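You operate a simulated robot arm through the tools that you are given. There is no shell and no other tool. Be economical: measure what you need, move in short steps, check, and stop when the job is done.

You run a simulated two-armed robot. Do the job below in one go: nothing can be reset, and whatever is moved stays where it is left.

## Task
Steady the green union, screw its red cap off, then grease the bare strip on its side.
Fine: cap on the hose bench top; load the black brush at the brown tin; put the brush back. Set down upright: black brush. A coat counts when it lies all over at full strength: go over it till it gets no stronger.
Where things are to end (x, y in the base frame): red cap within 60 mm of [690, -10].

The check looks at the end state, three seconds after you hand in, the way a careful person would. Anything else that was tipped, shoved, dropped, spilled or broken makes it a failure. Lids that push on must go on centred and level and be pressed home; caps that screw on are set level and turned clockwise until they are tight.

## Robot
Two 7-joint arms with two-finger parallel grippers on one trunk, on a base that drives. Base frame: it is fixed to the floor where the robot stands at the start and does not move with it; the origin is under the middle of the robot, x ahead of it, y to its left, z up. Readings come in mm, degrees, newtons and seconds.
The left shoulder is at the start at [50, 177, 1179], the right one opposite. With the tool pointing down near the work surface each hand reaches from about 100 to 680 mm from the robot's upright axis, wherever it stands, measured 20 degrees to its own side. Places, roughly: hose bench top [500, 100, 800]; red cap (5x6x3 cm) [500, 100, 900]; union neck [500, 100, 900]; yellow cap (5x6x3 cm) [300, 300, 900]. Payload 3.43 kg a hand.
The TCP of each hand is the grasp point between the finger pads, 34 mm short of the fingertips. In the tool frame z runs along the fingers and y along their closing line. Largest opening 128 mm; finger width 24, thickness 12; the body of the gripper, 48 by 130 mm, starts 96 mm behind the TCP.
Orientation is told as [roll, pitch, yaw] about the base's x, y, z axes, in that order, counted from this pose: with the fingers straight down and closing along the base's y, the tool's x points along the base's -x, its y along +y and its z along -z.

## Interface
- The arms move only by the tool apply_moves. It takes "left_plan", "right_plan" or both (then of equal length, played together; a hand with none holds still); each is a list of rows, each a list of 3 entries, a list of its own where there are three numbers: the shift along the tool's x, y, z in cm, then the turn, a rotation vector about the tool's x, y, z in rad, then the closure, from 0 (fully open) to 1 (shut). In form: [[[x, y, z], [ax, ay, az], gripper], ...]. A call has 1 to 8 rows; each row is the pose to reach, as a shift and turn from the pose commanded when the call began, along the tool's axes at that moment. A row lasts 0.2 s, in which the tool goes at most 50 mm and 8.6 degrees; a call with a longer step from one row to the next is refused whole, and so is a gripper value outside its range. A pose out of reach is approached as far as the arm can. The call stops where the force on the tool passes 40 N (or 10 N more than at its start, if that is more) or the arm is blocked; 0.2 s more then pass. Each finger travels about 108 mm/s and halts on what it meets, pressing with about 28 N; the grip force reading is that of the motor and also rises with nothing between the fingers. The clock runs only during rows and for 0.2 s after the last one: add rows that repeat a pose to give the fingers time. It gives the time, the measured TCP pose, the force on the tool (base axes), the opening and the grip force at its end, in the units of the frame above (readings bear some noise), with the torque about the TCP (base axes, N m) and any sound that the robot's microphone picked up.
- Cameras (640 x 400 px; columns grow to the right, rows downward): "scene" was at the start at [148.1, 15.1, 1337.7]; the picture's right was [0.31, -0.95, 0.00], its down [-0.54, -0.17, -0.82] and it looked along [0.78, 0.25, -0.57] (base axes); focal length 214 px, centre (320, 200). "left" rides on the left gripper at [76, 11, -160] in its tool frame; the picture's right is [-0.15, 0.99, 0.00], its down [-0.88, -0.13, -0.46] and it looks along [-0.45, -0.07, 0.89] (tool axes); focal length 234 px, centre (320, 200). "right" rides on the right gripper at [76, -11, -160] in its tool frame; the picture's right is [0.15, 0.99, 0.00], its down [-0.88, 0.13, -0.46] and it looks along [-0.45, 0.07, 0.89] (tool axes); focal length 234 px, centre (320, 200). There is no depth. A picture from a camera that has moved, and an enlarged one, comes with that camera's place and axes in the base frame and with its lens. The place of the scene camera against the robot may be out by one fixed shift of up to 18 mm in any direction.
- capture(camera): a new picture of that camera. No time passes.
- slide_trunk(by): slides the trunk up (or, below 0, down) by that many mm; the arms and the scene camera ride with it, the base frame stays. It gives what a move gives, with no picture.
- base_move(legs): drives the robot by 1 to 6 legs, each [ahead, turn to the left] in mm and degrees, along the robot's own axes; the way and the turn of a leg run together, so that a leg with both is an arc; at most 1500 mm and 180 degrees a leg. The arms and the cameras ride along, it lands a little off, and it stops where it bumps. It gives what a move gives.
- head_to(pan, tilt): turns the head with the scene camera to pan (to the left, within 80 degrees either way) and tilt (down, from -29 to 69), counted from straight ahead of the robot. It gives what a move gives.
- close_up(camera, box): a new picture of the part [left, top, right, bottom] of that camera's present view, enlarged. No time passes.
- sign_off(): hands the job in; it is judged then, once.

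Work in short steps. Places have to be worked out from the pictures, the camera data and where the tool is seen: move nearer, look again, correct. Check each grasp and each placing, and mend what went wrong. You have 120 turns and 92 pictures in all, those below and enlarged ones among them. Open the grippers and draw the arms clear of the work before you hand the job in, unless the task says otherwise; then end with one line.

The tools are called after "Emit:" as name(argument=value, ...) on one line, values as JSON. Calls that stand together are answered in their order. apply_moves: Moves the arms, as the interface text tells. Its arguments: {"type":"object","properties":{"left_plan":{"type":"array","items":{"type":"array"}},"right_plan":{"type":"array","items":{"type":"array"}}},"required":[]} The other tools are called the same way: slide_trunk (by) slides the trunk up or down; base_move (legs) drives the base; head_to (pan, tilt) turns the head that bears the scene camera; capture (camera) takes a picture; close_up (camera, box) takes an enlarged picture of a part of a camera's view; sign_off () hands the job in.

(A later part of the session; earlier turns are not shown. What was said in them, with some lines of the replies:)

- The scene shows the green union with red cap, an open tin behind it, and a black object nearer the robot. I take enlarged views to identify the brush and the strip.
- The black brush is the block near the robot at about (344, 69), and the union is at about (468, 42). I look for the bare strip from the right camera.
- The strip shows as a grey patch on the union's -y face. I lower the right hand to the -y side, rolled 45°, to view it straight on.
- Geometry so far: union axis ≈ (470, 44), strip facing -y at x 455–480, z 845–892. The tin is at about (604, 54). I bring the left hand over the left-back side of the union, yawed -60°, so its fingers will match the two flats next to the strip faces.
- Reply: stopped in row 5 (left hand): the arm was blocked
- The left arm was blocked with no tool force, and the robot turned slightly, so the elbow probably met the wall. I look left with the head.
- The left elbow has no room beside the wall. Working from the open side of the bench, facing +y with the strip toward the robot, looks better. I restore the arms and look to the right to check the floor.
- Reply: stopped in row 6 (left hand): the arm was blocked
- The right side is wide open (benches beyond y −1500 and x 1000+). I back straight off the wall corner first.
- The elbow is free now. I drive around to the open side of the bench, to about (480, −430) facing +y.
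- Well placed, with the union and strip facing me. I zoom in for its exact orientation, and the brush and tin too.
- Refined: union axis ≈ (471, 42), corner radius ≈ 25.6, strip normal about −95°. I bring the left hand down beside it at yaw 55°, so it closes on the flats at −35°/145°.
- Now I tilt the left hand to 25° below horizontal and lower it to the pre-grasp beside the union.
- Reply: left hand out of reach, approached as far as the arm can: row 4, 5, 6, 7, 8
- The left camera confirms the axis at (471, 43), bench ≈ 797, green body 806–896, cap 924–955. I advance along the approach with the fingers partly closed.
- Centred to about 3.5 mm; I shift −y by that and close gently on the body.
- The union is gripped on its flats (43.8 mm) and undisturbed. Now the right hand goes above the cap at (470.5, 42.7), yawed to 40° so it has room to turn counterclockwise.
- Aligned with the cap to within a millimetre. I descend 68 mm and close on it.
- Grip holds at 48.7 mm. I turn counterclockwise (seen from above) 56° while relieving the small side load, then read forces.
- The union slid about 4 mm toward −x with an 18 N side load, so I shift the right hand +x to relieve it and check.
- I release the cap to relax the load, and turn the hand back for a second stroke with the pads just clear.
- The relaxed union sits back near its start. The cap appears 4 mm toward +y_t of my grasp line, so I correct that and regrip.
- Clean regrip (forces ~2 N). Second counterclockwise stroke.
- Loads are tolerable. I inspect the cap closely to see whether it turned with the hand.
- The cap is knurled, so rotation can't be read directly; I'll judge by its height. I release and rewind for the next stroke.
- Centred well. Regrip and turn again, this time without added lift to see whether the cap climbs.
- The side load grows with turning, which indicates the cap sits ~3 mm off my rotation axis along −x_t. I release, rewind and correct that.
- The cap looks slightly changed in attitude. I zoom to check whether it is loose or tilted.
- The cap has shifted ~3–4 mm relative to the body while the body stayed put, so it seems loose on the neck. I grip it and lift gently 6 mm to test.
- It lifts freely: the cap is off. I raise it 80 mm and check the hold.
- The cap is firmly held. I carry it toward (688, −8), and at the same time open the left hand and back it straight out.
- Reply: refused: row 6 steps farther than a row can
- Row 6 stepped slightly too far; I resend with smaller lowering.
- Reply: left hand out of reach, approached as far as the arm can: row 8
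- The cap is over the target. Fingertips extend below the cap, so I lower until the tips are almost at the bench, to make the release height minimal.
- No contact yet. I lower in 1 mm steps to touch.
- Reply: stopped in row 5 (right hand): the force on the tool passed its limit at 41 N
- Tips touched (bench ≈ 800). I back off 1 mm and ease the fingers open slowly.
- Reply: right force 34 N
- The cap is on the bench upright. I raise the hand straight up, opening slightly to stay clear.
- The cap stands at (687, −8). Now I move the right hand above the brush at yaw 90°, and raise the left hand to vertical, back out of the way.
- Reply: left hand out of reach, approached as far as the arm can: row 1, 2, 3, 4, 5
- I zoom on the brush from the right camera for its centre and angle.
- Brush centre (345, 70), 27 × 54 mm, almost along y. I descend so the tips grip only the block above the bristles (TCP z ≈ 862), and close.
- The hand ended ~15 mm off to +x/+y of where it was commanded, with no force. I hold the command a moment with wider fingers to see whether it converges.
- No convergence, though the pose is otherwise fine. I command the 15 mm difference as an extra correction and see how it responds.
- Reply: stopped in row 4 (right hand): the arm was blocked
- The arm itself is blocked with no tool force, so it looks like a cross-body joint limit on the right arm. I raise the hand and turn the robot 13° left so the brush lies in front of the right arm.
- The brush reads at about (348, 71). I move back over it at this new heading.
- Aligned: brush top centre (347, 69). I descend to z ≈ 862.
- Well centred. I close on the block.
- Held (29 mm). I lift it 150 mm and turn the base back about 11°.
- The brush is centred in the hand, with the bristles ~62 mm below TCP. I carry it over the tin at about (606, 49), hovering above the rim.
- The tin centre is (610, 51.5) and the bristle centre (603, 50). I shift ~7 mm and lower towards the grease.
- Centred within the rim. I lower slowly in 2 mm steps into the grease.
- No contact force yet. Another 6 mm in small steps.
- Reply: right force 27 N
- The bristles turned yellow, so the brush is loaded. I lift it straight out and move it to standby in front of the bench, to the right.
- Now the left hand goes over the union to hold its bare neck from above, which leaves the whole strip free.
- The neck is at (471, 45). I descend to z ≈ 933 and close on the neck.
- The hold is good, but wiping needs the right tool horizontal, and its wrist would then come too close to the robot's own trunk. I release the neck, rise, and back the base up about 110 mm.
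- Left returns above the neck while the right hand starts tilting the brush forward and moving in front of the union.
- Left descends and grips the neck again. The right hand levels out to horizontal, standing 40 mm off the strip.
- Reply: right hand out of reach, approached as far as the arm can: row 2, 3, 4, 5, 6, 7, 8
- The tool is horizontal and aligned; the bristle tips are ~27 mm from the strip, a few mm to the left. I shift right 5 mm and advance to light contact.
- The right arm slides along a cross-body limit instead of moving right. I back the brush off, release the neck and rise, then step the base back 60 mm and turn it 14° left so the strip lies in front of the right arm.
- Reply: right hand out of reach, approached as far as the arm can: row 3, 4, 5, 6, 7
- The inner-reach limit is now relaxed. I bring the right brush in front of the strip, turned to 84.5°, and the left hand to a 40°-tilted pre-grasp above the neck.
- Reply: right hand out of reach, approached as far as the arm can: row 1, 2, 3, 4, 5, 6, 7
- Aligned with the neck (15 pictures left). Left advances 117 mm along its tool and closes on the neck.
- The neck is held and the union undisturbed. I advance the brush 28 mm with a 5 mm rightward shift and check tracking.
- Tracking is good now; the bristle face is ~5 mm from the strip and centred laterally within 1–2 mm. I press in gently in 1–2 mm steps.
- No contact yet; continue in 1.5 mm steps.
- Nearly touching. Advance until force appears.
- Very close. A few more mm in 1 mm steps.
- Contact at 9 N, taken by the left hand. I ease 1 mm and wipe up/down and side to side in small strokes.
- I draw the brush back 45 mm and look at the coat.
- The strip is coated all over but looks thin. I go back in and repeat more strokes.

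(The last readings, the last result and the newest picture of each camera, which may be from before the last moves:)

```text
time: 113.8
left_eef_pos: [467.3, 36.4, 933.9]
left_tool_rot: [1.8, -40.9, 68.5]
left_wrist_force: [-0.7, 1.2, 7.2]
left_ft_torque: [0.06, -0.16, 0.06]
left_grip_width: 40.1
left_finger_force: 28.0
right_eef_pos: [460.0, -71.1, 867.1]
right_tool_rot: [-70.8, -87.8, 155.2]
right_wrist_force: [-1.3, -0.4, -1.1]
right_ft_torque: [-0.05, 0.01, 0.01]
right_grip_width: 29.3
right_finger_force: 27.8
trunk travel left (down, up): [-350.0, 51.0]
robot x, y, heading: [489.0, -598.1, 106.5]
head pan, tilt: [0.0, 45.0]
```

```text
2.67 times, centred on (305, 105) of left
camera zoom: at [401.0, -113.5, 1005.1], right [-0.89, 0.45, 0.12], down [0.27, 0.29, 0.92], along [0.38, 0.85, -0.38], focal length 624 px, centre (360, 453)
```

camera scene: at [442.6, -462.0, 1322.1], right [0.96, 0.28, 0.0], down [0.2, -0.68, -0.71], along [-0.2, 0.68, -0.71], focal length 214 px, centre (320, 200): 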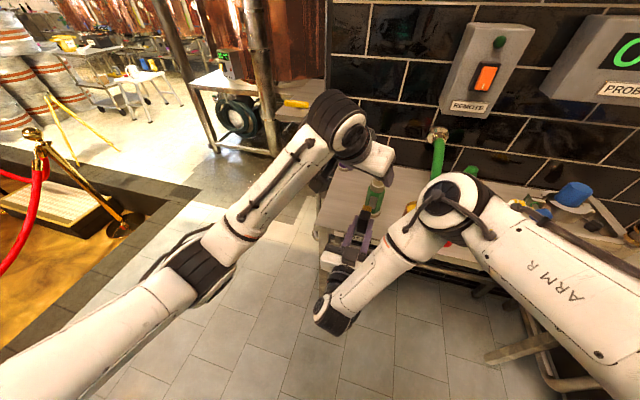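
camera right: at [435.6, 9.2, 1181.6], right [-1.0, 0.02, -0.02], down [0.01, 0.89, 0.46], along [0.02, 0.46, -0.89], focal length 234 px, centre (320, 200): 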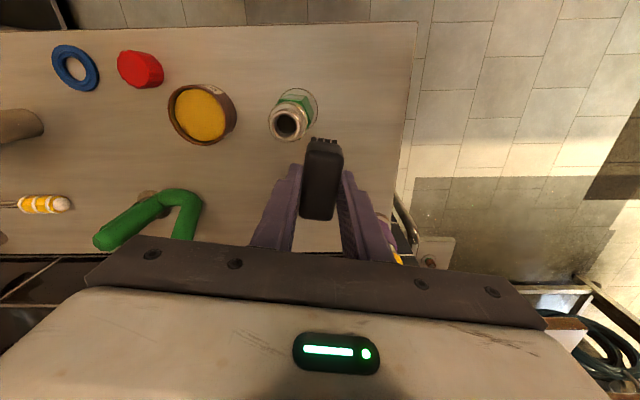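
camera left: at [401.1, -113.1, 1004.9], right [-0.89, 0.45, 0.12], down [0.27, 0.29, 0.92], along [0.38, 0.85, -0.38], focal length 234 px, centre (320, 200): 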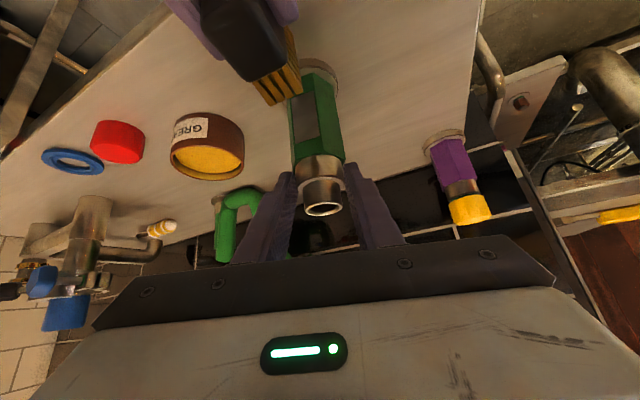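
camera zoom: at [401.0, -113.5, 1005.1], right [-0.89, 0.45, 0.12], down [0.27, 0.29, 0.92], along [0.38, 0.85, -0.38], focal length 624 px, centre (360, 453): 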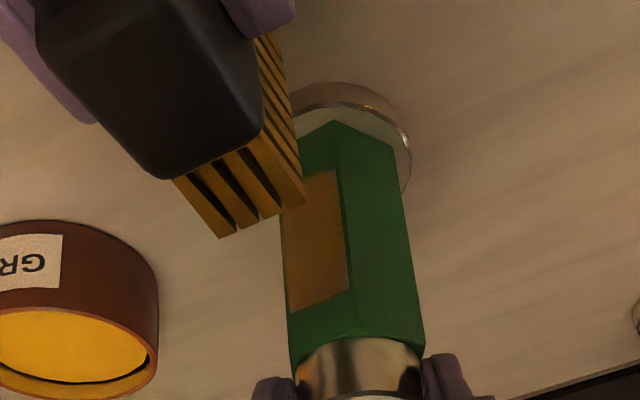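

The coat looks a little richer. I go over it once more and compare.

Emit:
apply_moves(right_plan=[[[0.3, 0, 2], [0, 0, 0], 0.92], [[0.5, 0, 4.4], [0, 0, 0], 0.92], [[0.9, 0, 4.6], [0, 0, 0], 0.92], [[0.2, 0, 4.6], [0, 0, 0], 0.92], [[-0.5, 0, 4.6], [0, 0, 0], 0.92], [[-0.5, -0.35, 4.6], [0, 0, 0], 0.92], [[0.2, -0.35, 4.6], [0, 0, 0], 0.92], [[0.9, -0.35, 4.6], [0, 0, 0], 0.92]])

Emit:
apply_moves(right_plan=[[[0, 0.4, 0], [0, 0, 0], 0.92], [[-0.7, 0.4, 0], [0, 0, 0], 0.92], [[-1.4, 0.4, 0], [0, 0, 0], 0.92], [[-1.4, 0.7, 0], [0, 0, 0], 0.92], [[-0.7, 0.7, 0], [0, 0, 0], 0.92], [[0, 0.7, 0], [0, 0, 0], 0.92], [[-0.7, 0.3, 0], [0, 0, 0], 0.92], [[-1.4, 0.3, 0], [0, 0, 0], 0.92]])

Emit:
apply_moves(right_plan=[[[0.7, 0, 0], [0, 0, 0], 0.92], [[1.4, 0, 0], [0, 0, 0], 0.92], [[0.7, -0.3, 0], [0, 0, 0], 0.92], [[0, -0.3, 0], [0, 0, 0], 0.92], [[0.7, 0.3, 0], [0, 0, 0], 0.92], [[1.4, 0.3, 0], [0, 0, 0], 0.92], [[0.7, 0, 0], [0, 0, 0], 0.92], [[0, 0, 0], [0, 0, 0], 0.92]])

Emit:
apply_moves(right_plan=[[[0, 0, -1.5], [0, 0, 0], 0.92], [[0, 0, -3], [0, 0, 0], 0.92], [[0, 0, -4.5], [0, 0, 0], 0.92]])

Emit:
close_up(camera="left", box=[230, 30, 380, 180])

```text
time: 115.6
left_eef_pos: [465.8, 36.9, 934.9]
left_tool_rot: [1.9, -40.9, 68.5]
left_wrist_force: [2.0, 11.0, 2.1]
left_ft_torque: [0.31, -0.54, -0.14]
left_grip_width: 39.9
left_finger_force: 28.3
right_eef_pos: [467.0, -26.2, 856.6]
right_tool_rot: [-73.1, -87.8, 157.5]
right_wrist_force: [-1.1, -12.7, 4.5]
right_ft_torque: [0.55, -0.02, 0.16]
right_grip_width: 29.2
right_finger_force: 28.2
trunk travel left (down, up): [-350.0, 51.0]
robot x, y, heading: [491.6, -592.8, 106.2]
head pan, tilt: [0.0, 45.0]
```

```text
time: 117.4
left_eef_pos: [467.8, 36.3, 934.0]
left_tool_rot: [1.8, -41.0, 68.5]
left_wrist_force: [3.3, 11.0, 4.7]
left_ft_torque: [0.27, -0.21, -0.09]
left_grip_width: 40.0
left_finger_force: 27.9
right_eef_pos: [462.8, -26.0, 869.4]
right_tool_rot: [-68.5, -87.7, 153.0]
right_wrist_force: [-2.6, -10.2, -6.3]
right_ft_torque: [-0.04, -0.06, 0.19]
right_grip_width: 29.2
right_finger_force: 27.8
trunk travel left (down, up): [-350.0, 51.0]
robot x, y, heading: [489.0, -596.6, 106.4]
head pan, tilt: [0.0, 45.0]
```

```text
time: 119.2
left_eef_pos: [466.2, 36.6, 934.6]
left_tool_rot: [1.9, -40.9, 68.5]
left_wrist_force: [-2.0, 3.3, 7.0]
left_ft_torque: [0.07, 0.11, -0.04]
left_grip_width: 39.8
left_finger_force: 28.0
right_eef_pos: [463.3, -25.3, 871.0]
right_tool_rot: [-72.8, -87.7, 157.2]
right_wrist_force: [-0.5, -2.6, -2.8]
right_ft_torque: [-0.02, 0.0, 0.06]
right_grip_width: 29.1
right_finger_force: 27.7
trunk travel left (down, up): [-350.0, 51.0]
robot x, y, heading: [490.0, -593.4, 106.2]
head pan, tilt: [0.0, 45.0]
```

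```text
time: 120.0
left_eef_pos: [465.1, 36.5, 934.7]
left_tool_rot: [1.8, -40.9, 68.4]
left_wrist_force: [-2.3, 0.0, 7.2]
left_ft_torque: [-0.07, 0.12, 0.01]
left_grip_width: 39.8
left_finger_force: 28.2
right_eef_pos: [459.4, -70.1, 870.9]
right_tool_rot: [-68.9, -87.7, 153.3]
right_wrist_force: [-0.2, -0.3, 0.0]
right_ft_torque: [-0.03, 0.0, -0.01]
right_grip_width: 29.1
right_finger_force: 28.1
trunk travel left (down, up): [-350.0, 51.0]
robot x, y, heading: [492.9, -594.2, 106.8]
head pan, tilt: [0.0, 45.0]
```

```text
2.67 times, centred on (305, 105) of left
camera zoom: at [400.6, -113.5, 1005.0], right [-0.89, 0.45, 0.12], down [0.27, 0.29, 0.92], along [0.37, 0.85, -0.38], focal length 624 px, centre (360, 453)
```

zoom: 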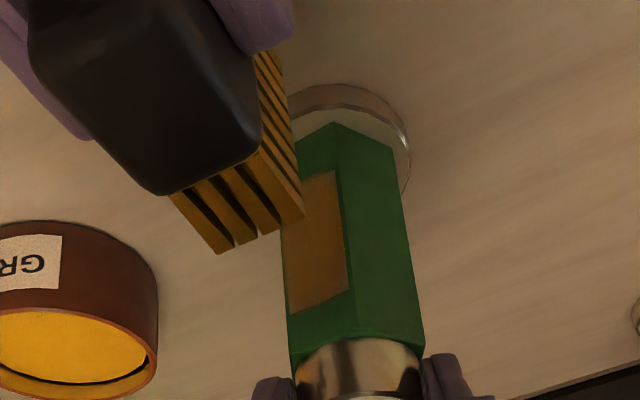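

The coat looks unchanged from the previous pass. I check it from the scene camera in better light before letting go.

Emit:
close_up(camera="scene", box=[340, 165, 430, 235])

```text
5.71 times, centred on (385, 200) of scene
camera zoom: at [442.1, -462.9, 1322.2], right [0.96, 0.28, 0.0], down [0.2, -0.68, -0.71], along [-0.2, 0.68, -0.71], focal length 1226 px, centre (-51, 200)
```

zoom: 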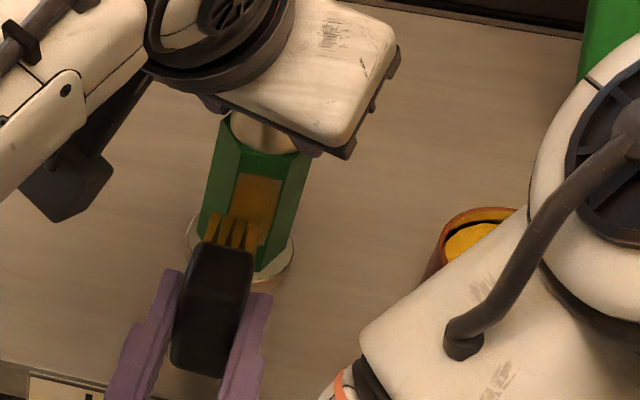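

Uniform colour matching the bristles. One more safety pass, then withdraw.

Emit:
apply_moves(right_plan=[[[0.3, -0.1, 2], [0, 0, 0], 0.92], [[0.5, -0.1, 4.4], [0, 0, 0], 0.92], [[1.2, -0.1, 4.6], [0, 0, 0], 0.92], [[0.5, -0.1, 4.6], [0, 0, 0], 0.92], [[-0.3, -0.1, 4.6], [0, 0, 0], 0.92], [[-0.3, -0.5, 4.6], [0, 0, 0], 0.92], [[0.5, -0.5, 4.6], [0, 0, 0], 0.92], [[1.2, -0.5, 4.6], [0, 0, 0], 0.92]])

Emit:
apply_moves(right_plan=[[[-0.7, 0, 0.1], [0, 0, 0], 0.92], [[-1.5, 0, 0.1], [0, 0, 0], 0.92], [[-1.5, 0.4, 0.1], [0, 0, 0], 0.92], [[-0.7, 0.4, 0.1], [0, 0, 0], 0.92], [[0, 0.4, 0.1], [0, 0, 0], 0.92], [[0, 0.7, 0.1], [0, 0, 0], 0.92], [[-0.7, 0.7, 0.1], [0, 0, 0], 0.92], [[-1.5, 0.7, 0.1], [0, 0, 0], 0.92]])

Emit:
apply_moves(right_plan=[[[0, -0.3, -1.5], [0, 0, 0], 0.92], [[0, -0.3, -3], [0, 0, 0], 0.92], [[0, -0.3, -4.5], [0, 0, 0], 0.92]])

Emit:
close_up(camera="left", box=[230, 30, 380, 180])

```text
time: 121.8
left_eef_pos: [465.2, 36.4, 934.3]
left_tool_rot: [1.8, -40.8, 68.5]
left_wrist_force: [1.3, 10.4, 1.3]
left_ft_torque: [0.58, -0.5, 0.0]
left_grip_width: 39.9
left_finger_force: 27.9
right_eef_pos: [468.7, -23.7, 860.0]
right_tool_rot: [-74.6, -87.8, 158.8]
right_wrist_force: [-0.4, -8.6, 2.1]
right_ft_torque: [0.38, 0.0, 0.02]
right_grip_width: 29.1
right_finger_force: 28.4
trunk travel left (down, up): [-350.0, 51.0]
robot x, y, heading: [490.3, -596.9, 106.8]
head pan, tilt: [0.0, 45.0]
```

```text
time: 123.6
left_eef_pos: [467.8, 37.1, 934.5]
left_tool_rot: [1.7, -41.0, 68.5]
left_wrist_force: [1.9, 11.4, 5.3]
left_ft_torque: [0.31, -0.04, -0.07]
left_grip_width: 39.8
left_finger_force: 28.5
right_eef_pos: [461.4, -22.5, 873.5]
right_tool_rot: [-67.1, -87.6, 151.7]
right_wrist_force: [-1.7, -12.0, -6.7]
right_ft_torque: [-0.03, -0.02, 0.09]
right_grip_width: 29.1
right_finger_force: 28.1
trunk travel left (down, up): [-350.0, 51.0]
robot x, y, heading: [489.1, -596.8, 106.2]
head pan, tilt: [0.0, 45.0]
```

```text
time: 124.4
left_eef_pos: [466.2, 37.0, 934.6]
left_tool_rot: [1.7, -40.9, 68.5]
left_wrist_force: [1.7, -1.4, 7.3]
left_ft_torque: [-0.18, -0.53, -0.05]
left_grip_width: 39.8
left_finger_force: 28.1
right_eef_pos: [460.7, -68.4, 874.2]
right_tool_rot: [-72.7, -87.8, 157.3]
right_wrist_force: [0.1, 0.5, -1.3]
right_ft_torque: [-0.01, 0.01, 0.0]
right_grip_width: 29.0
right_finger_force: 27.8
trunk travel left (down, up): [-350.0, 51.0]
robot x, y, heading: [492.9, -594.7, 106.4]
head pan, tilt: [0.0, 45.0]
```

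```text
2.67 times, centred on (305, 105) of left
camera zoom: at [401.7, -113.9, 1005.1], right [-0.89, 0.45, 0.12], down [0.27, 0.29, 0.92], along [0.38, 0.85, -0.38], focal length 624 px, centre (360, 453)
```

zoom: 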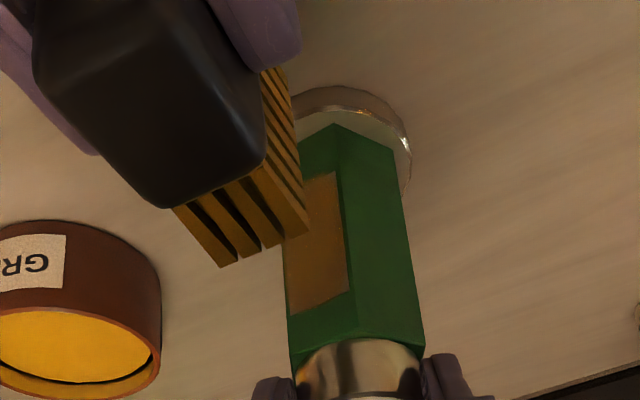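

The coat gets no stronger. I release the neck and back the left hand out along its tool, while the brush hand moves aside to the right.

Emit:
apply_moves(left_plan=[[[0, 0, 0], [0, 0, 0], 0.6], [[0, 0, 0], [0, 0, 0], 0.45], [[0, 0, 0], [0, 0, 0], 0.3], [[0, 0, -1], [0, 0, 0], 0.3], [[0, 0, -4], [0, 0, 0], 0.3], [[0, 0, -8], [0, 0, 0], 0.3], [[0, 0, -12], [0, 0, 0], 0.3], [[0, 0, -14], [0, 0, 0], 0.3]], right_plan=[[[0, 0, 0], [0, 0, 0], 0.92], [[0, -1, 0], [0, 0, 0], 0.92], [[0, -3, 0], [0, 0, 0], 0.92], [[0, -6, 0], [0, 0, 0], 0.92], [[0, -9, 0], [0, 0, 0], 0.92], [[0, -12, 0], [0, 0, 0], 0.92], [[0, -15, 0], [0, 0, 0], 0.92], [[0, -18, 0], [0, 0, 0], 0.92]])

```text
time: 126.2
left_eef_pos: [436.6, -50.2, 1037.8]
left_tool_rot: [1.9, -40.7, 68.4]
left_wrist_force: [0.3, 1.1, 0.1]
left_ft_torque: [-0.02, 0.01, -0.02]
left_grip_width: 89.5
left_finger_force: 0.0
right_eef_pos: [530.6, -42.7, 905.9]
right_tool_rot: [-48.0, -87.0, 130.8]
right_wrist_force: [0.1, 0.7, -0.8]
right_ft_torque: [-0.05, -0.01, 0.01]
right_grip_width: 29.2
right_finger_force: 28.0
right hand out of reach, approached as far as the arm can: row 2, 3, 4, 5, 6, 7, 8
trunk travel left (down, up): [-350.0, 51.0]
robot x, y, heading: [495.0, -593.1, 106.6]
head pan, tilt: [0.0, 45.0]
```

The right arm drifted along its reach limit, but all is clear. I raise the brush and tilt it back toward vertical, and raise the left hand.

Emit:
apply_moves(left_plan=[[[-1, 0, -1], [0, 0.1, 0], 0.3], [[-2, 0, -2], [0, 0.2, 0], 0.3], [[-3, 0, -3], [0, 0.3, 0], 0.3], [[-4, 0, -4], [0, 0.4, 0], 0.3], [[-5, 0, -5], [0, 0.5, 0], 0.3], [[-6, 0, -6], [0, 0.6, 0], 0.3], [[-6, 0, -6], [0, 0.7, 0], 0.3], [[-6, 0, -6], [0, 0.7, 0], 0.3]], right_plan=[[[-3, 0, 0], [0, 0, 0], 0.92], [[-6, 0, 0], [0, 0.1, 0], 0.92], [[-9, 0, 0], [0, 0.24, 0], 0.92], [[-12, 0, 0], [0, 0.38, 0], 0.92], [[-15, 0, 0], [0, 0.52, 0], 0.92], [[-16, 0, 0], [0, 0.66, 0], 0.92], [[-16, 0, 0], [0, 0.8, 0], 0.92], [[-16, 0, 0], [0, 0.94, 0], 0.92]])

```text
time: 128.0
left_eef_pos: [415.3, -34.9, 1111.2]
left_tool_rot: [1.0, -7.2, 71.9]
left_wrist_force: [4.4, 28.3, 0.8]
left_ft_torque: [-1.37, 0.12, 1.64]
left_grip_width: 86.8
left_finger_force: 0.1
left hand out of reach, approached as far as the arm can: row 6, 7, 8
right_eef_pos: [526.3, -41.7, 1068.2]
right_tool_rot: [-2.8, -35.0, 86.9]
right_wrist_force: [-4.6, -28.3, -1.9]
right_ft_torque: [2.6, -0.5, 1.54]
right_grip_width: 29.3
right_finger_force: 28.4
right hand out of reach, approached as far as the arm can: row 1
trunk travel left (down, up): [-350.0, 51.0]
robot x, y, heading: [496.5, -594.4, 106.3]
head pan, tilt: [0.0, 45.0]
```

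The two hands touched (28 N) while rising. I separate them sideways at once.

Emit:
apply_moves(left_plan=[[[0, 1.5, 0], [0, 0, 0], 0.3], [[0, 3.5, 0], [0, 0, 0], 0.3], [[0, 6, 0], [0, 0, 0], 0.3], [[0, 8, 0], [0, 0, 0], 0.3]], right_plan=[[[0, -2, 0], [0, 0, 0], 0.92], [[0, -5, 0], [0, 0, 0], 0.92], [[0, -8, 0], [0, 0, 0], 0.92], [[0, -11, 0], [0, 0, 0], 0.92]])

Emit:
capture(camera="scene")

```text
time: 128.4
left_eef_pos: [412.3, -34.4, 1112.3]
left_tool_rot: [0.9, -7.2, 71.5]
left_wrist_force: [0.5, -0.2, 0.6]
left_ft_torque: [0.01, -0.03, -0.02]
left_grip_width: 89.4
left_finger_force: 0.0
right_eef_pos: [532.4, -43.6, 1068.5]
right_tool_rot: [-2.7, -34.9, 87.4]
right_wrist_force: [0.2, 0.7, -0.7]
right_ft_torque: [-0.03, 0.01, 0.01]
right_grip_width: 29.2
right_finger_force: 28.1
trunk travel left (down, up): [-350.0, 51.0]
robot x, y, heading: [491.9, -593.3, 106.4]
head pan, tilt: [0.0, 45.0]
stopped in row 1 (left hand): the force on the tool passed its limit at 42 N (the readings are from after the stop); the commanded pose is now the measured one
```

```text
5 pictures are left
camera scene: at [442.5, -461.9, 1322.0], right [0.96, 0.28, 0.0], down [0.2, -0.68, -0.71], along [-0.2, 0.68, -0.71], focal length 214 px, centre (320, 200)
```

scene: 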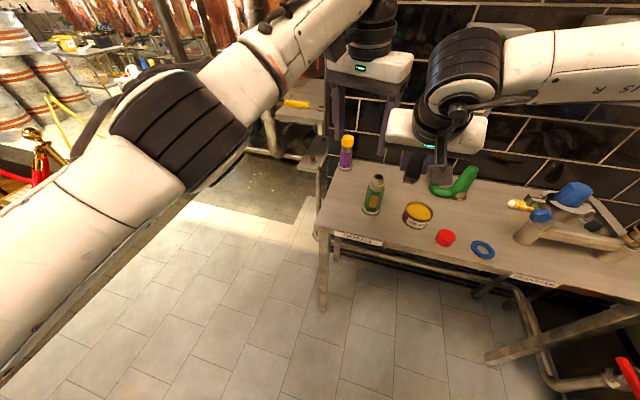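

Forces are gone and everything on the bench stands as it should. I continue moving the hands apart and level the brush to vertical.

Emit:
apply_moves(right_plan=[[[0, -3, 0], [0, 0, 0], 0.92], [[0, -6, 0], [0, 0, 0], 0.92], [[0, -9, 0], [0, 0, 0], 0.92], [[0, -12, 0], [0, 0.12, 0], 0.92], [[0, -12, 0], [0, 0.24, 0], 0.92], [[0, -12, 0], [0, 0.37, 0], 0.92], [[0, -12, 0], [0, 0.49, 0], 0.92], [[0, -12, 0], [0, 0.61, 0], 0.92]])

```text
time: 130.2
left_eef_pos: [412.1, -33.7, 1112.1]
left_tool_rot: [0.9, -7.2, 71.4]
left_wrist_force: [-0.1, -0.6, 0.3]
left_ft_torque: [-0.01, -0.01, 0.02]
left_grip_width: 89.5
left_finger_force: 0.0
right_eef_pos: [653.4, -52.3, 1074.3]
right_tool_rot: [-2.3, 0.1, 85.7]
right_wrist_force: [-0.6, -0.5, -1.6]
right_ft_torque: [0.01, 0.0, -0.02]
right_grip_width: 29.2
right_finger_force: 28.2
trunk travel left (down, up): [-350.0, 51.0]
robot x, y, heading: [488.5, -592.3, 106.6]
head pan, tilt: [0.0, 45.0]
```

Now I retract the left hand well back, then drive forward 160 mm toward the brush's place.

Emit:
apply_moves(left_plan=[[[4, 0.6, -0.5], [0, 0, 0], 0.3], [[8.5, 1.2, -1], [0, 0, 0], 0.3], [[13, 1.8, -1.5], [0, 0, 0], 0.3], [[17.5, 2.4, -2], [0, 0, 0], 0.3], [[22, 3, -2.5], [0, 0, 0], 0.3], [[26, 3.6, -3], [0, 0, 0], 0.3], [[29, 4, -3], [0, 0, 0], 0.3]])

Emit:
base_move(legs=[[160, 0]])

```text
time: 131.8
left_eef_pos: [284.0, -299.8, 1107.0]
left_tool_rot: [1.0, -7.2, 71.2]
left_wrist_force: [1.2, -0.5, 0.0]
left_ft_torque: [0.0, -0.04, -0.02]
left_grip_width: 89.5
left_finger_force: 0.1
right_eef_pos: [652.5, -51.7, 1074.1]
right_tool_rot: [-2.3, 0.0, 85.8]
right_wrist_force: [0.8, 0.0, 0.0]
right_ft_torque: [0.01, 0.02, 0.01]
right_grip_width: 29.4
right_finger_force: 27.9
trunk travel left (down, up): [-350.0, 51.0]
robot x, y, heading: [496.9, -593.9, 106.6]
head pan, tilt: [0.0, 45.0]
```

```text
time: 133.2
left_eef_pos: [237.9, -146.7, 1107.4]
left_tool_rot: [1.1, -7.1, 71.2]
left_wrist_force: [-0.8, -0.3, -0.3]
left_ft_torque: [-0.04, -0.01, -0.03]
left_grip_width: 89.4
left_finger_force: 0.0
right_eef_pos: [606.6, 101.4, 1072.5]
right_tool_rot: [-2.3, 0.1, 86.0]
right_wrist_force: [0.2, 0.4, -1.2]
right_ft_torque: [-0.03, -0.02, -0.04]
right_grip_width: 29.1
right_finger_force: 28.5
trunk travel left (down, up): [-350.0, 51.0]
robot x, y, heading: [446.5, -439.2, 106.7]
head pan, tilt: [0.0, 45.0]
```

Now carry the brush back over its spot (347, 71), restoring the pick-up attitude.

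Emit:
apply_moves(right_plan=[[[0.8, 4.3, 0], [-0.004, -0.002, -0.016], 0.92], [[1.6, 8.6, 0], [-0.008, -0.004, -0.032], 0.92], [[2.4, 12.9, 0], [-0.012, -0.006, -0.048], 0.92], [[3.2, 17.2, 0], [-0.016, -0.008, -0.064], 0.92], [[4, 21.5, 1.5], [-0.02, -0.01, -0.08], 0.92], [[4.85, 25.7, 3.3], [-0.024, -0.012, -0.096], 0.92], [[4.85, 25.7, 3.3], [-0.024, -0.012, -0.096], 0.92]])

Emit:
capture(camera="right")

```text
time: 134.8
left_eef_pos: [238.7, -146.6, 1106.6]
left_tool_rot: [1.0, -7.1, 71.3]
left_wrist_force: [-0.4, -0.9, 0.3]
left_ft_torque: [0.01, 0.04, -0.01]
left_grip_width: 89.7
left_finger_force: 0.1
right_eef_pos: [347.5, 70.5, 1029.8]
right_tool_rot: [-0.9, -0.6, 91.4]
right_wrist_force: [-1.1, -0.1, -1.9]
right_ft_torque: [-0.01, 0.02, 0.01]
right_grip_width: 29.2
right_finger_force: 27.5
trunk travel left (down, up): [-350.0, 51.0]
robot x, y, heading: [442.6, -438.2, 106.4]
head pan, tilt: [0.0, 45.0]
```

```text
4 pictures are left
camera right: at [356.1, -7.3, 1188.1], right [-0.99, -0.17, -0.02], down [-0.16, 0.87, 0.46], along [-0.07, 0.46, -0.89], focal length 234 px, centre (320, 200)
```

right: 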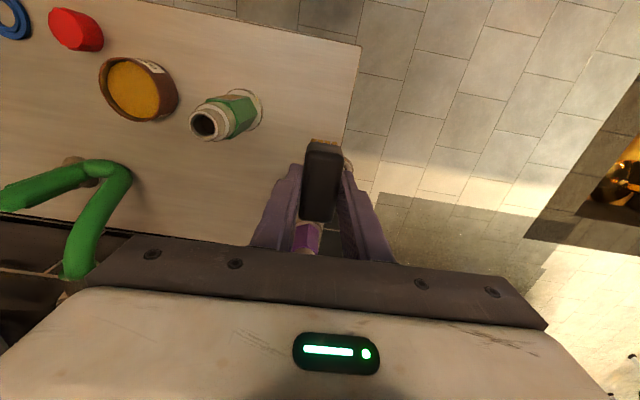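

On station. I lower to z ≈ 872, then feel for the bench.

Emit:
apply_moves(right_plan=[[[0, 0, 4], [0, 0, 0], 0.92], [[0, 0, 8], [0, 0, 0], 0.92], [[0, 0, 12], [0, 0, 0], 0.92], [[0, 0, 15], [0, 0, 0], 0.92], [[0, 0, 16], [0, 0, 0], 0.92]])

Emit:
apply_moves(right_plan=[[[0, 0, 0.2], [0, 0, 0], 0.92], [[0, 0, 0.4], [0, 0, 0], 0.92], [[0, 0, 0.6], [0, 0, 0], 0.92], [[0, 0, 0.8], [0, 0, 0], 0.92]])

```text
time: 136.0
left_eef_pos: [237.8, -146.0, 1106.1]
left_tool_rot: [1.0, -7.2, 71.3]
left_wrist_force: [0.6, -0.1, 0.0]
left_ft_torque: [-0.03, 0.01, 0.02]
left_grip_width: 89.5
left_finger_force: 0.0
right_eef_pos: [350.8, 71.7, 871.3]
right_tool_rot: [-0.9, -0.6, 91.6]
right_wrist_force: [-0.1, -0.1, -0.3]
right_ft_torque: [0.0, 0.01, 0.03]
right_grip_width: 29.1
right_finger_force: 28.1
trunk travel left (down, up): [-350.0, 51.0]
robot x, y, heading: [446.4, -441.6, 106.3]
head pan, tilt: [0.0, 45.0]
```

```text
time: 137.0
left_eef_pos: [237.4, -147.5, 1106.4]
left_tool_rot: [0.9, -7.3, 71.3]
left_wrist_force: [0.8, 0.3, -0.5]
left_ft_torque: [0.0, 0.0, 0.0]
left_grip_width: 89.3
left_finger_force: 0.0
right_eef_pos: [349.6, 72.4, 863.0]
right_tool_rot: [-1.0, -0.6, 91.5]
right_wrist_force: [-0.6, 1.1, -1.5]
right_ft_torque: [-0.03, -0.02, -0.01]
right_grip_width: 29.2
right_finger_force: 28.2
trunk travel left (down, up): [-350.0, 51.0]
robot x, y, heading: [444.7, -442.5, 106.6]
head pan, tilt: [0.0, 45.0]
```

No contact at 863; continue down in 1–1.5 mm steps.

Emit:
apply_moves(right_plan=[[[0, 0, 0.15], [0, 0, 0], 0.92], [[0, 0, 0.3], [0, 0, 0], 0.92], [[0, 0, 0.4], [0, 0, 0], 0.92]])

```text
time: 137.8
left_eef_pos: [239.6, -148.0, 1107.0]
left_tool_rot: [0.9, -7.3, 71.2]
left_wrist_force: [0.3, -0.5, -0.3]
left_ft_torque: [0.04, 0.03, 0.05]
left_grip_width: 89.6
left_finger_force: 0.0
right_eef_pos: [350.7, 72.4, 860.8]
right_tool_rot: [-0.9, -0.7, 91.5]
right_wrist_force: [2.9, -0.7, 12.2]
right_ft_torque: [-0.37, -0.04, 0.07]
right_grip_width: 29.4
right_finger_force: 27.8
trunk travel left (down, up): [-350.0, 51.0]
robot x, y, heading: [448.4, -442.6, 106.6]
head pan, tilt: [0.0, 45.0]
```

Bristles are on the bench (12 N at 861). I ease 1 mm and open the fingers gently.

Emit:
apply_moves(right_plan=[[[0, 0, -0.1], [0, 0, 0], 0.85], [[0, 0, -0.1], [0, 0, 0], 0.78], [[0, 0, -0.1], [0, 0, 0], 0.74], [[0, 0, -0.1], [0, 0, 0], 0.68], [[0, 0, -0.1], [0, 0, 0], 0.6], [[0, 0, -0.1], [0, 0, 0], 0.55], [[0, 0, -0.1], [0, 0, 0], 0.55]])

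Emit:
close_up(camera="right", box=[220, 90, 420, 230])

```text
time: 139.4
left_eef_pos: [238.2, -146.8, 1105.1]
left_tool_rot: [1.0, -7.3, 71.2]
left_wrist_force: [0.3, -0.4, -0.6]
left_ft_torque: [0.0, 0.03, 0.0]
left_grip_width: 89.8
left_finger_force: 0.0
right_eef_pos: [351.1, 72.7, 859.8]
right_tool_rot: [-0.9, -0.6, 91.5]
right_wrist_force: [0.2, 0.3, 0.1]
right_ft_torque: [-0.02, -0.01, -0.03]
right_grip_width: 57.5
right_finger_force: 0.1
trunk travel left (down, up): [-350.0, 51.0]
robot x, y, heading: [444.3, -445.3, 106.6]
head pan, tilt: [0.0, 45.0]
```

```text
2.86 times, centred on (320, 160) of right
camera zoom: at [359.8, -5.5, 1017.8], right [-0.98, -0.17, -0.02], down [-0.16, 0.87, 0.46], along [-0.06, 0.46, -0.89], focal length 669 px, centre (320, 314)
```

zoom: 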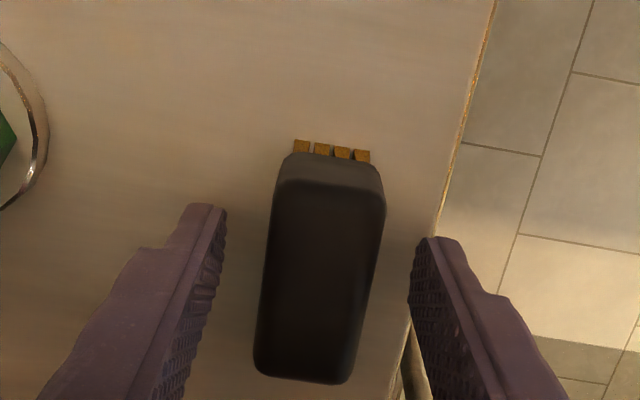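

The brush stands upright in its place. I raise the right hand straight up and then draw it back from the bench.

Emit:
apply_moves(right_plan=[[[0, 0, -2], [0, 0, 0], 0.5], [[0, 0, -5], [0, 0, 0], 0.5], [[0, 0, -9], [0, 0, 0], 0.5], [[0, 0, -13], [0, 0, 0], 0.4], [[0, 0, -17], [0, 0, 0], 0.3], [[0, 0, -20], [0, 0, 0], 0.3]])

Emit:
apply_moves(right_plan=[[[3, -3, -1], [0, 0, 0], 0.2], [[6, -6, -2], [0, 0, 0], 0.1], [[9, -9, -2], [0, 0, 0], 0], [[12, -12, -2], [0, 0, 0], 0], [[15, -15, -2], [0, 0, 0], 0]], left_plan=[[[0, 0, 0], [0, 0, 0], 0.2], [[0, 0, 0], [0, 0, 0], 0.1], [[0, 0, 0], [0, 0, 0], 0], [[0, 0, 0], [0, 0, 0], 0], [[0, 0, 0], [0, 0, 0], 0]])

Emit:
base_move(legs=[[-150, 0]])

Emit:
capture(camera="scene")

```text
time: 140.8
left_eef_pos: [237.9, -147.7, 1105.6]
left_tool_rot: [1.0, -7.4, 71.2]
left_wrist_force: [0.9, -0.1, -0.7]
left_ft_torque: [0.01, -0.04, 0.02]
left_grip_width: 89.5
left_finger_force: 0.0
right_eef_pos: [346.4, 69.9, 1057.9]
right_tool_rot: [-0.9, -0.6, 91.5]
right_wrist_force: [0.6, -0.5, 1.0]
right_ft_torque: [-0.03, -0.01, 0.01]
right_grip_width: 89.8
right_finger_force: 0.1
trunk travel left (down, up): [-350.0, 51.0]
robot x, y, heading: [449.0, -442.2, 106.6]
head pan, tilt: [0.0, 45.0]
```

```text
time: 142.0
left_eef_pos: [238.8, -147.2, 1106.4]
left_tool_rot: [1.0, -7.3, 71.2]
left_wrist_force: [0.9, -0.1, -0.3]
left_ft_torque: [0.04, 0.03, 0.01]
left_grip_width: 127.8
left_finger_force: 0.0
right_eef_pos: [503.4, -74.3, 1080.1]
right_tool_rot: [-0.9, -0.6, 91.4]
right_wrist_force: [-0.6, 0.1, 0.0]
right_ft_torque: [0.01, -0.01, 0.03]
right_grip_width: 127.8
right_finger_force: 0.1
trunk travel left (down, up): [-350.0, 51.0]
robot x, y, heading: [441.3, -441.9, 106.7]
head pan, tilt: [0.0, 45.0]
```

```text
time: 143.4
left_eef_pos: [282.2, -294.4, 1106.4]
left_tool_rot: [1.0, -7.3, 71.2]
left_wrist_force: [-0.1, 0.2, 0.6]
left_ft_torque: [0.03, 0.0, 0.03]
left_grip_width: 127.8
left_finger_force: 0.1
right_eef_pos: [545.2, -220.7, 1079.9]
right_tool_rot: [-0.9, -0.6, 91.7]
right_wrist_force: [-0.5, 0.9, -0.6]
right_ft_torque: [0.04, -0.02, -0.03]
right_grip_width: 128.2
right_finger_force: 0.0
trunk travel left (down, up): [-350.0, 51.0]
robot x, y, heading: [490.3, -584.8, 106.5]
head pan, tilt: [0.0, 45.0]
```

```text
2 pictures are left
camera scene: at [440.5, -456.7, 1322.2], right [0.96, 0.29, 0.0], down [0.2, -0.68, -0.71], along [-0.2, 0.68, -0.71], focal length 214 px, centre (320, 200)
```

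scene: 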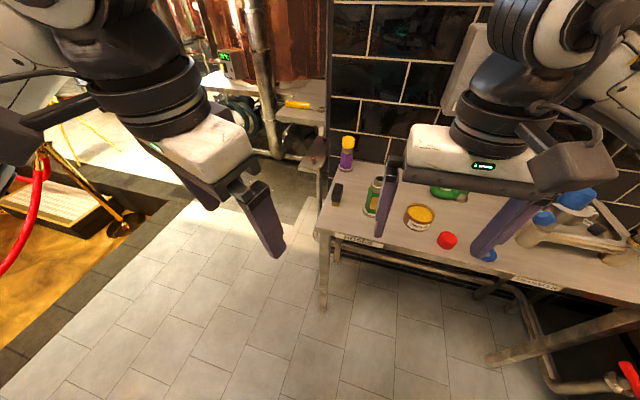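

I take an enlarged view of the bench to check the final state and the coat in open light.

Emit:
close_up(camera="scene", box=[320, 165, 470, 260])

```text
4.21 times, centred on (395, 212) of scene
camera zoom: at [440.5, -456.7, 1322.2], right [0.96, 0.29, 0.0], down [0.2, -0.68, -0.71], along [-0.2, 0.68, -0.71], focal length 903 px, centre (4, 147)
```

zoom: 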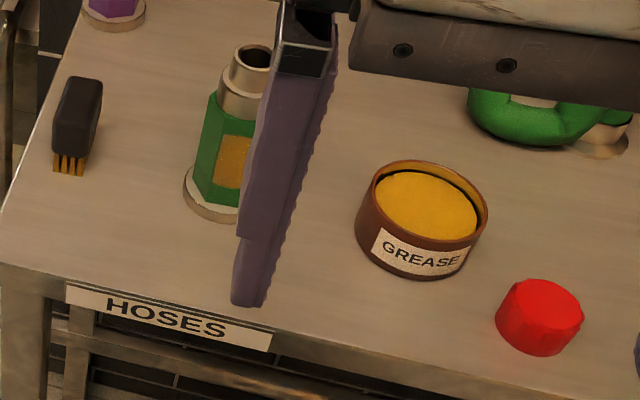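

The coat looks grease-coloured, but a finger hides half of it. I move the hand aside and use the last picture on the strip.

Emit:
apply_moves(right_plan=[[[0, -4, 0], [0, 0, 0], 0], [[0, -8, 0], [0, 0, 0], 0], [[0, -12, 0], [0, 0, 0], 0], [[0, -15, 0], [0, 0, 0], 0]])

Emit:
close_up(camera="scene", box=[355, 170, 405, 222])

```text
time: 144.4
left_eef_pos: [281.6, -292.4, 1107.3]
left_tool_rot: [1.0, -7.3, 71.4]
left_wrist_force: [-1.1, 0.3, 0.2]
left_ft_torque: [0.04, 0.01, -0.01]
left_grip_width: 128.1
left_finger_force: 0.0
right_eef_pos: [695.0, -214.6, 1080.9]
right_tool_rot: [-0.9, -0.6, 91.7]
right_wrist_force: [-0.4, 0.5, 1.2]
right_ft_torque: [0.01, -0.01, 0.04]
right_grip_width: 128.0
right_finger_force: 0.0
trunk travel left (down, up): [-350.0, 51.0]
robot x, y, heading: [491.9, -592.0, 107.0]
head pan, tilt: [0.0, 45.0]
```

```text
7.69 times, centred on (380, 196) of scene
camera zoom: at [440.5, -456.2, 1322.2], right [0.96, 0.29, 0.0], down [0.2, -0.68, -0.71], along [-0.2, 0.68, -0.71], focal length 1650 px, centre (-142, 231)
```

zoom: 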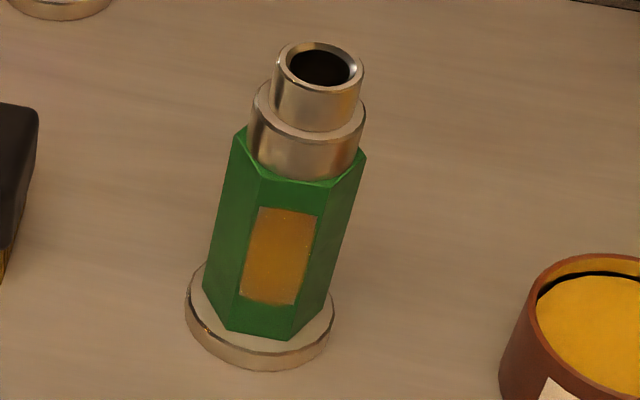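

The last picture shows the strip evenly coated from edge to edge and the union standing upright. The brush and cap are in place and both hands are open and clear, so I hand in.

Emit:
sign_off()

```text
The job is handed in.
```

I handed the job in: the red cap is off and standing on the bench at about (687, −8), the strip is greased all over until it got no stronger, and the black brush is back upright within about 4 mm of its old spot. I had to let the cap fall about 15 mm onto the bench, and the green union slid a few millimetres while I worked on it.
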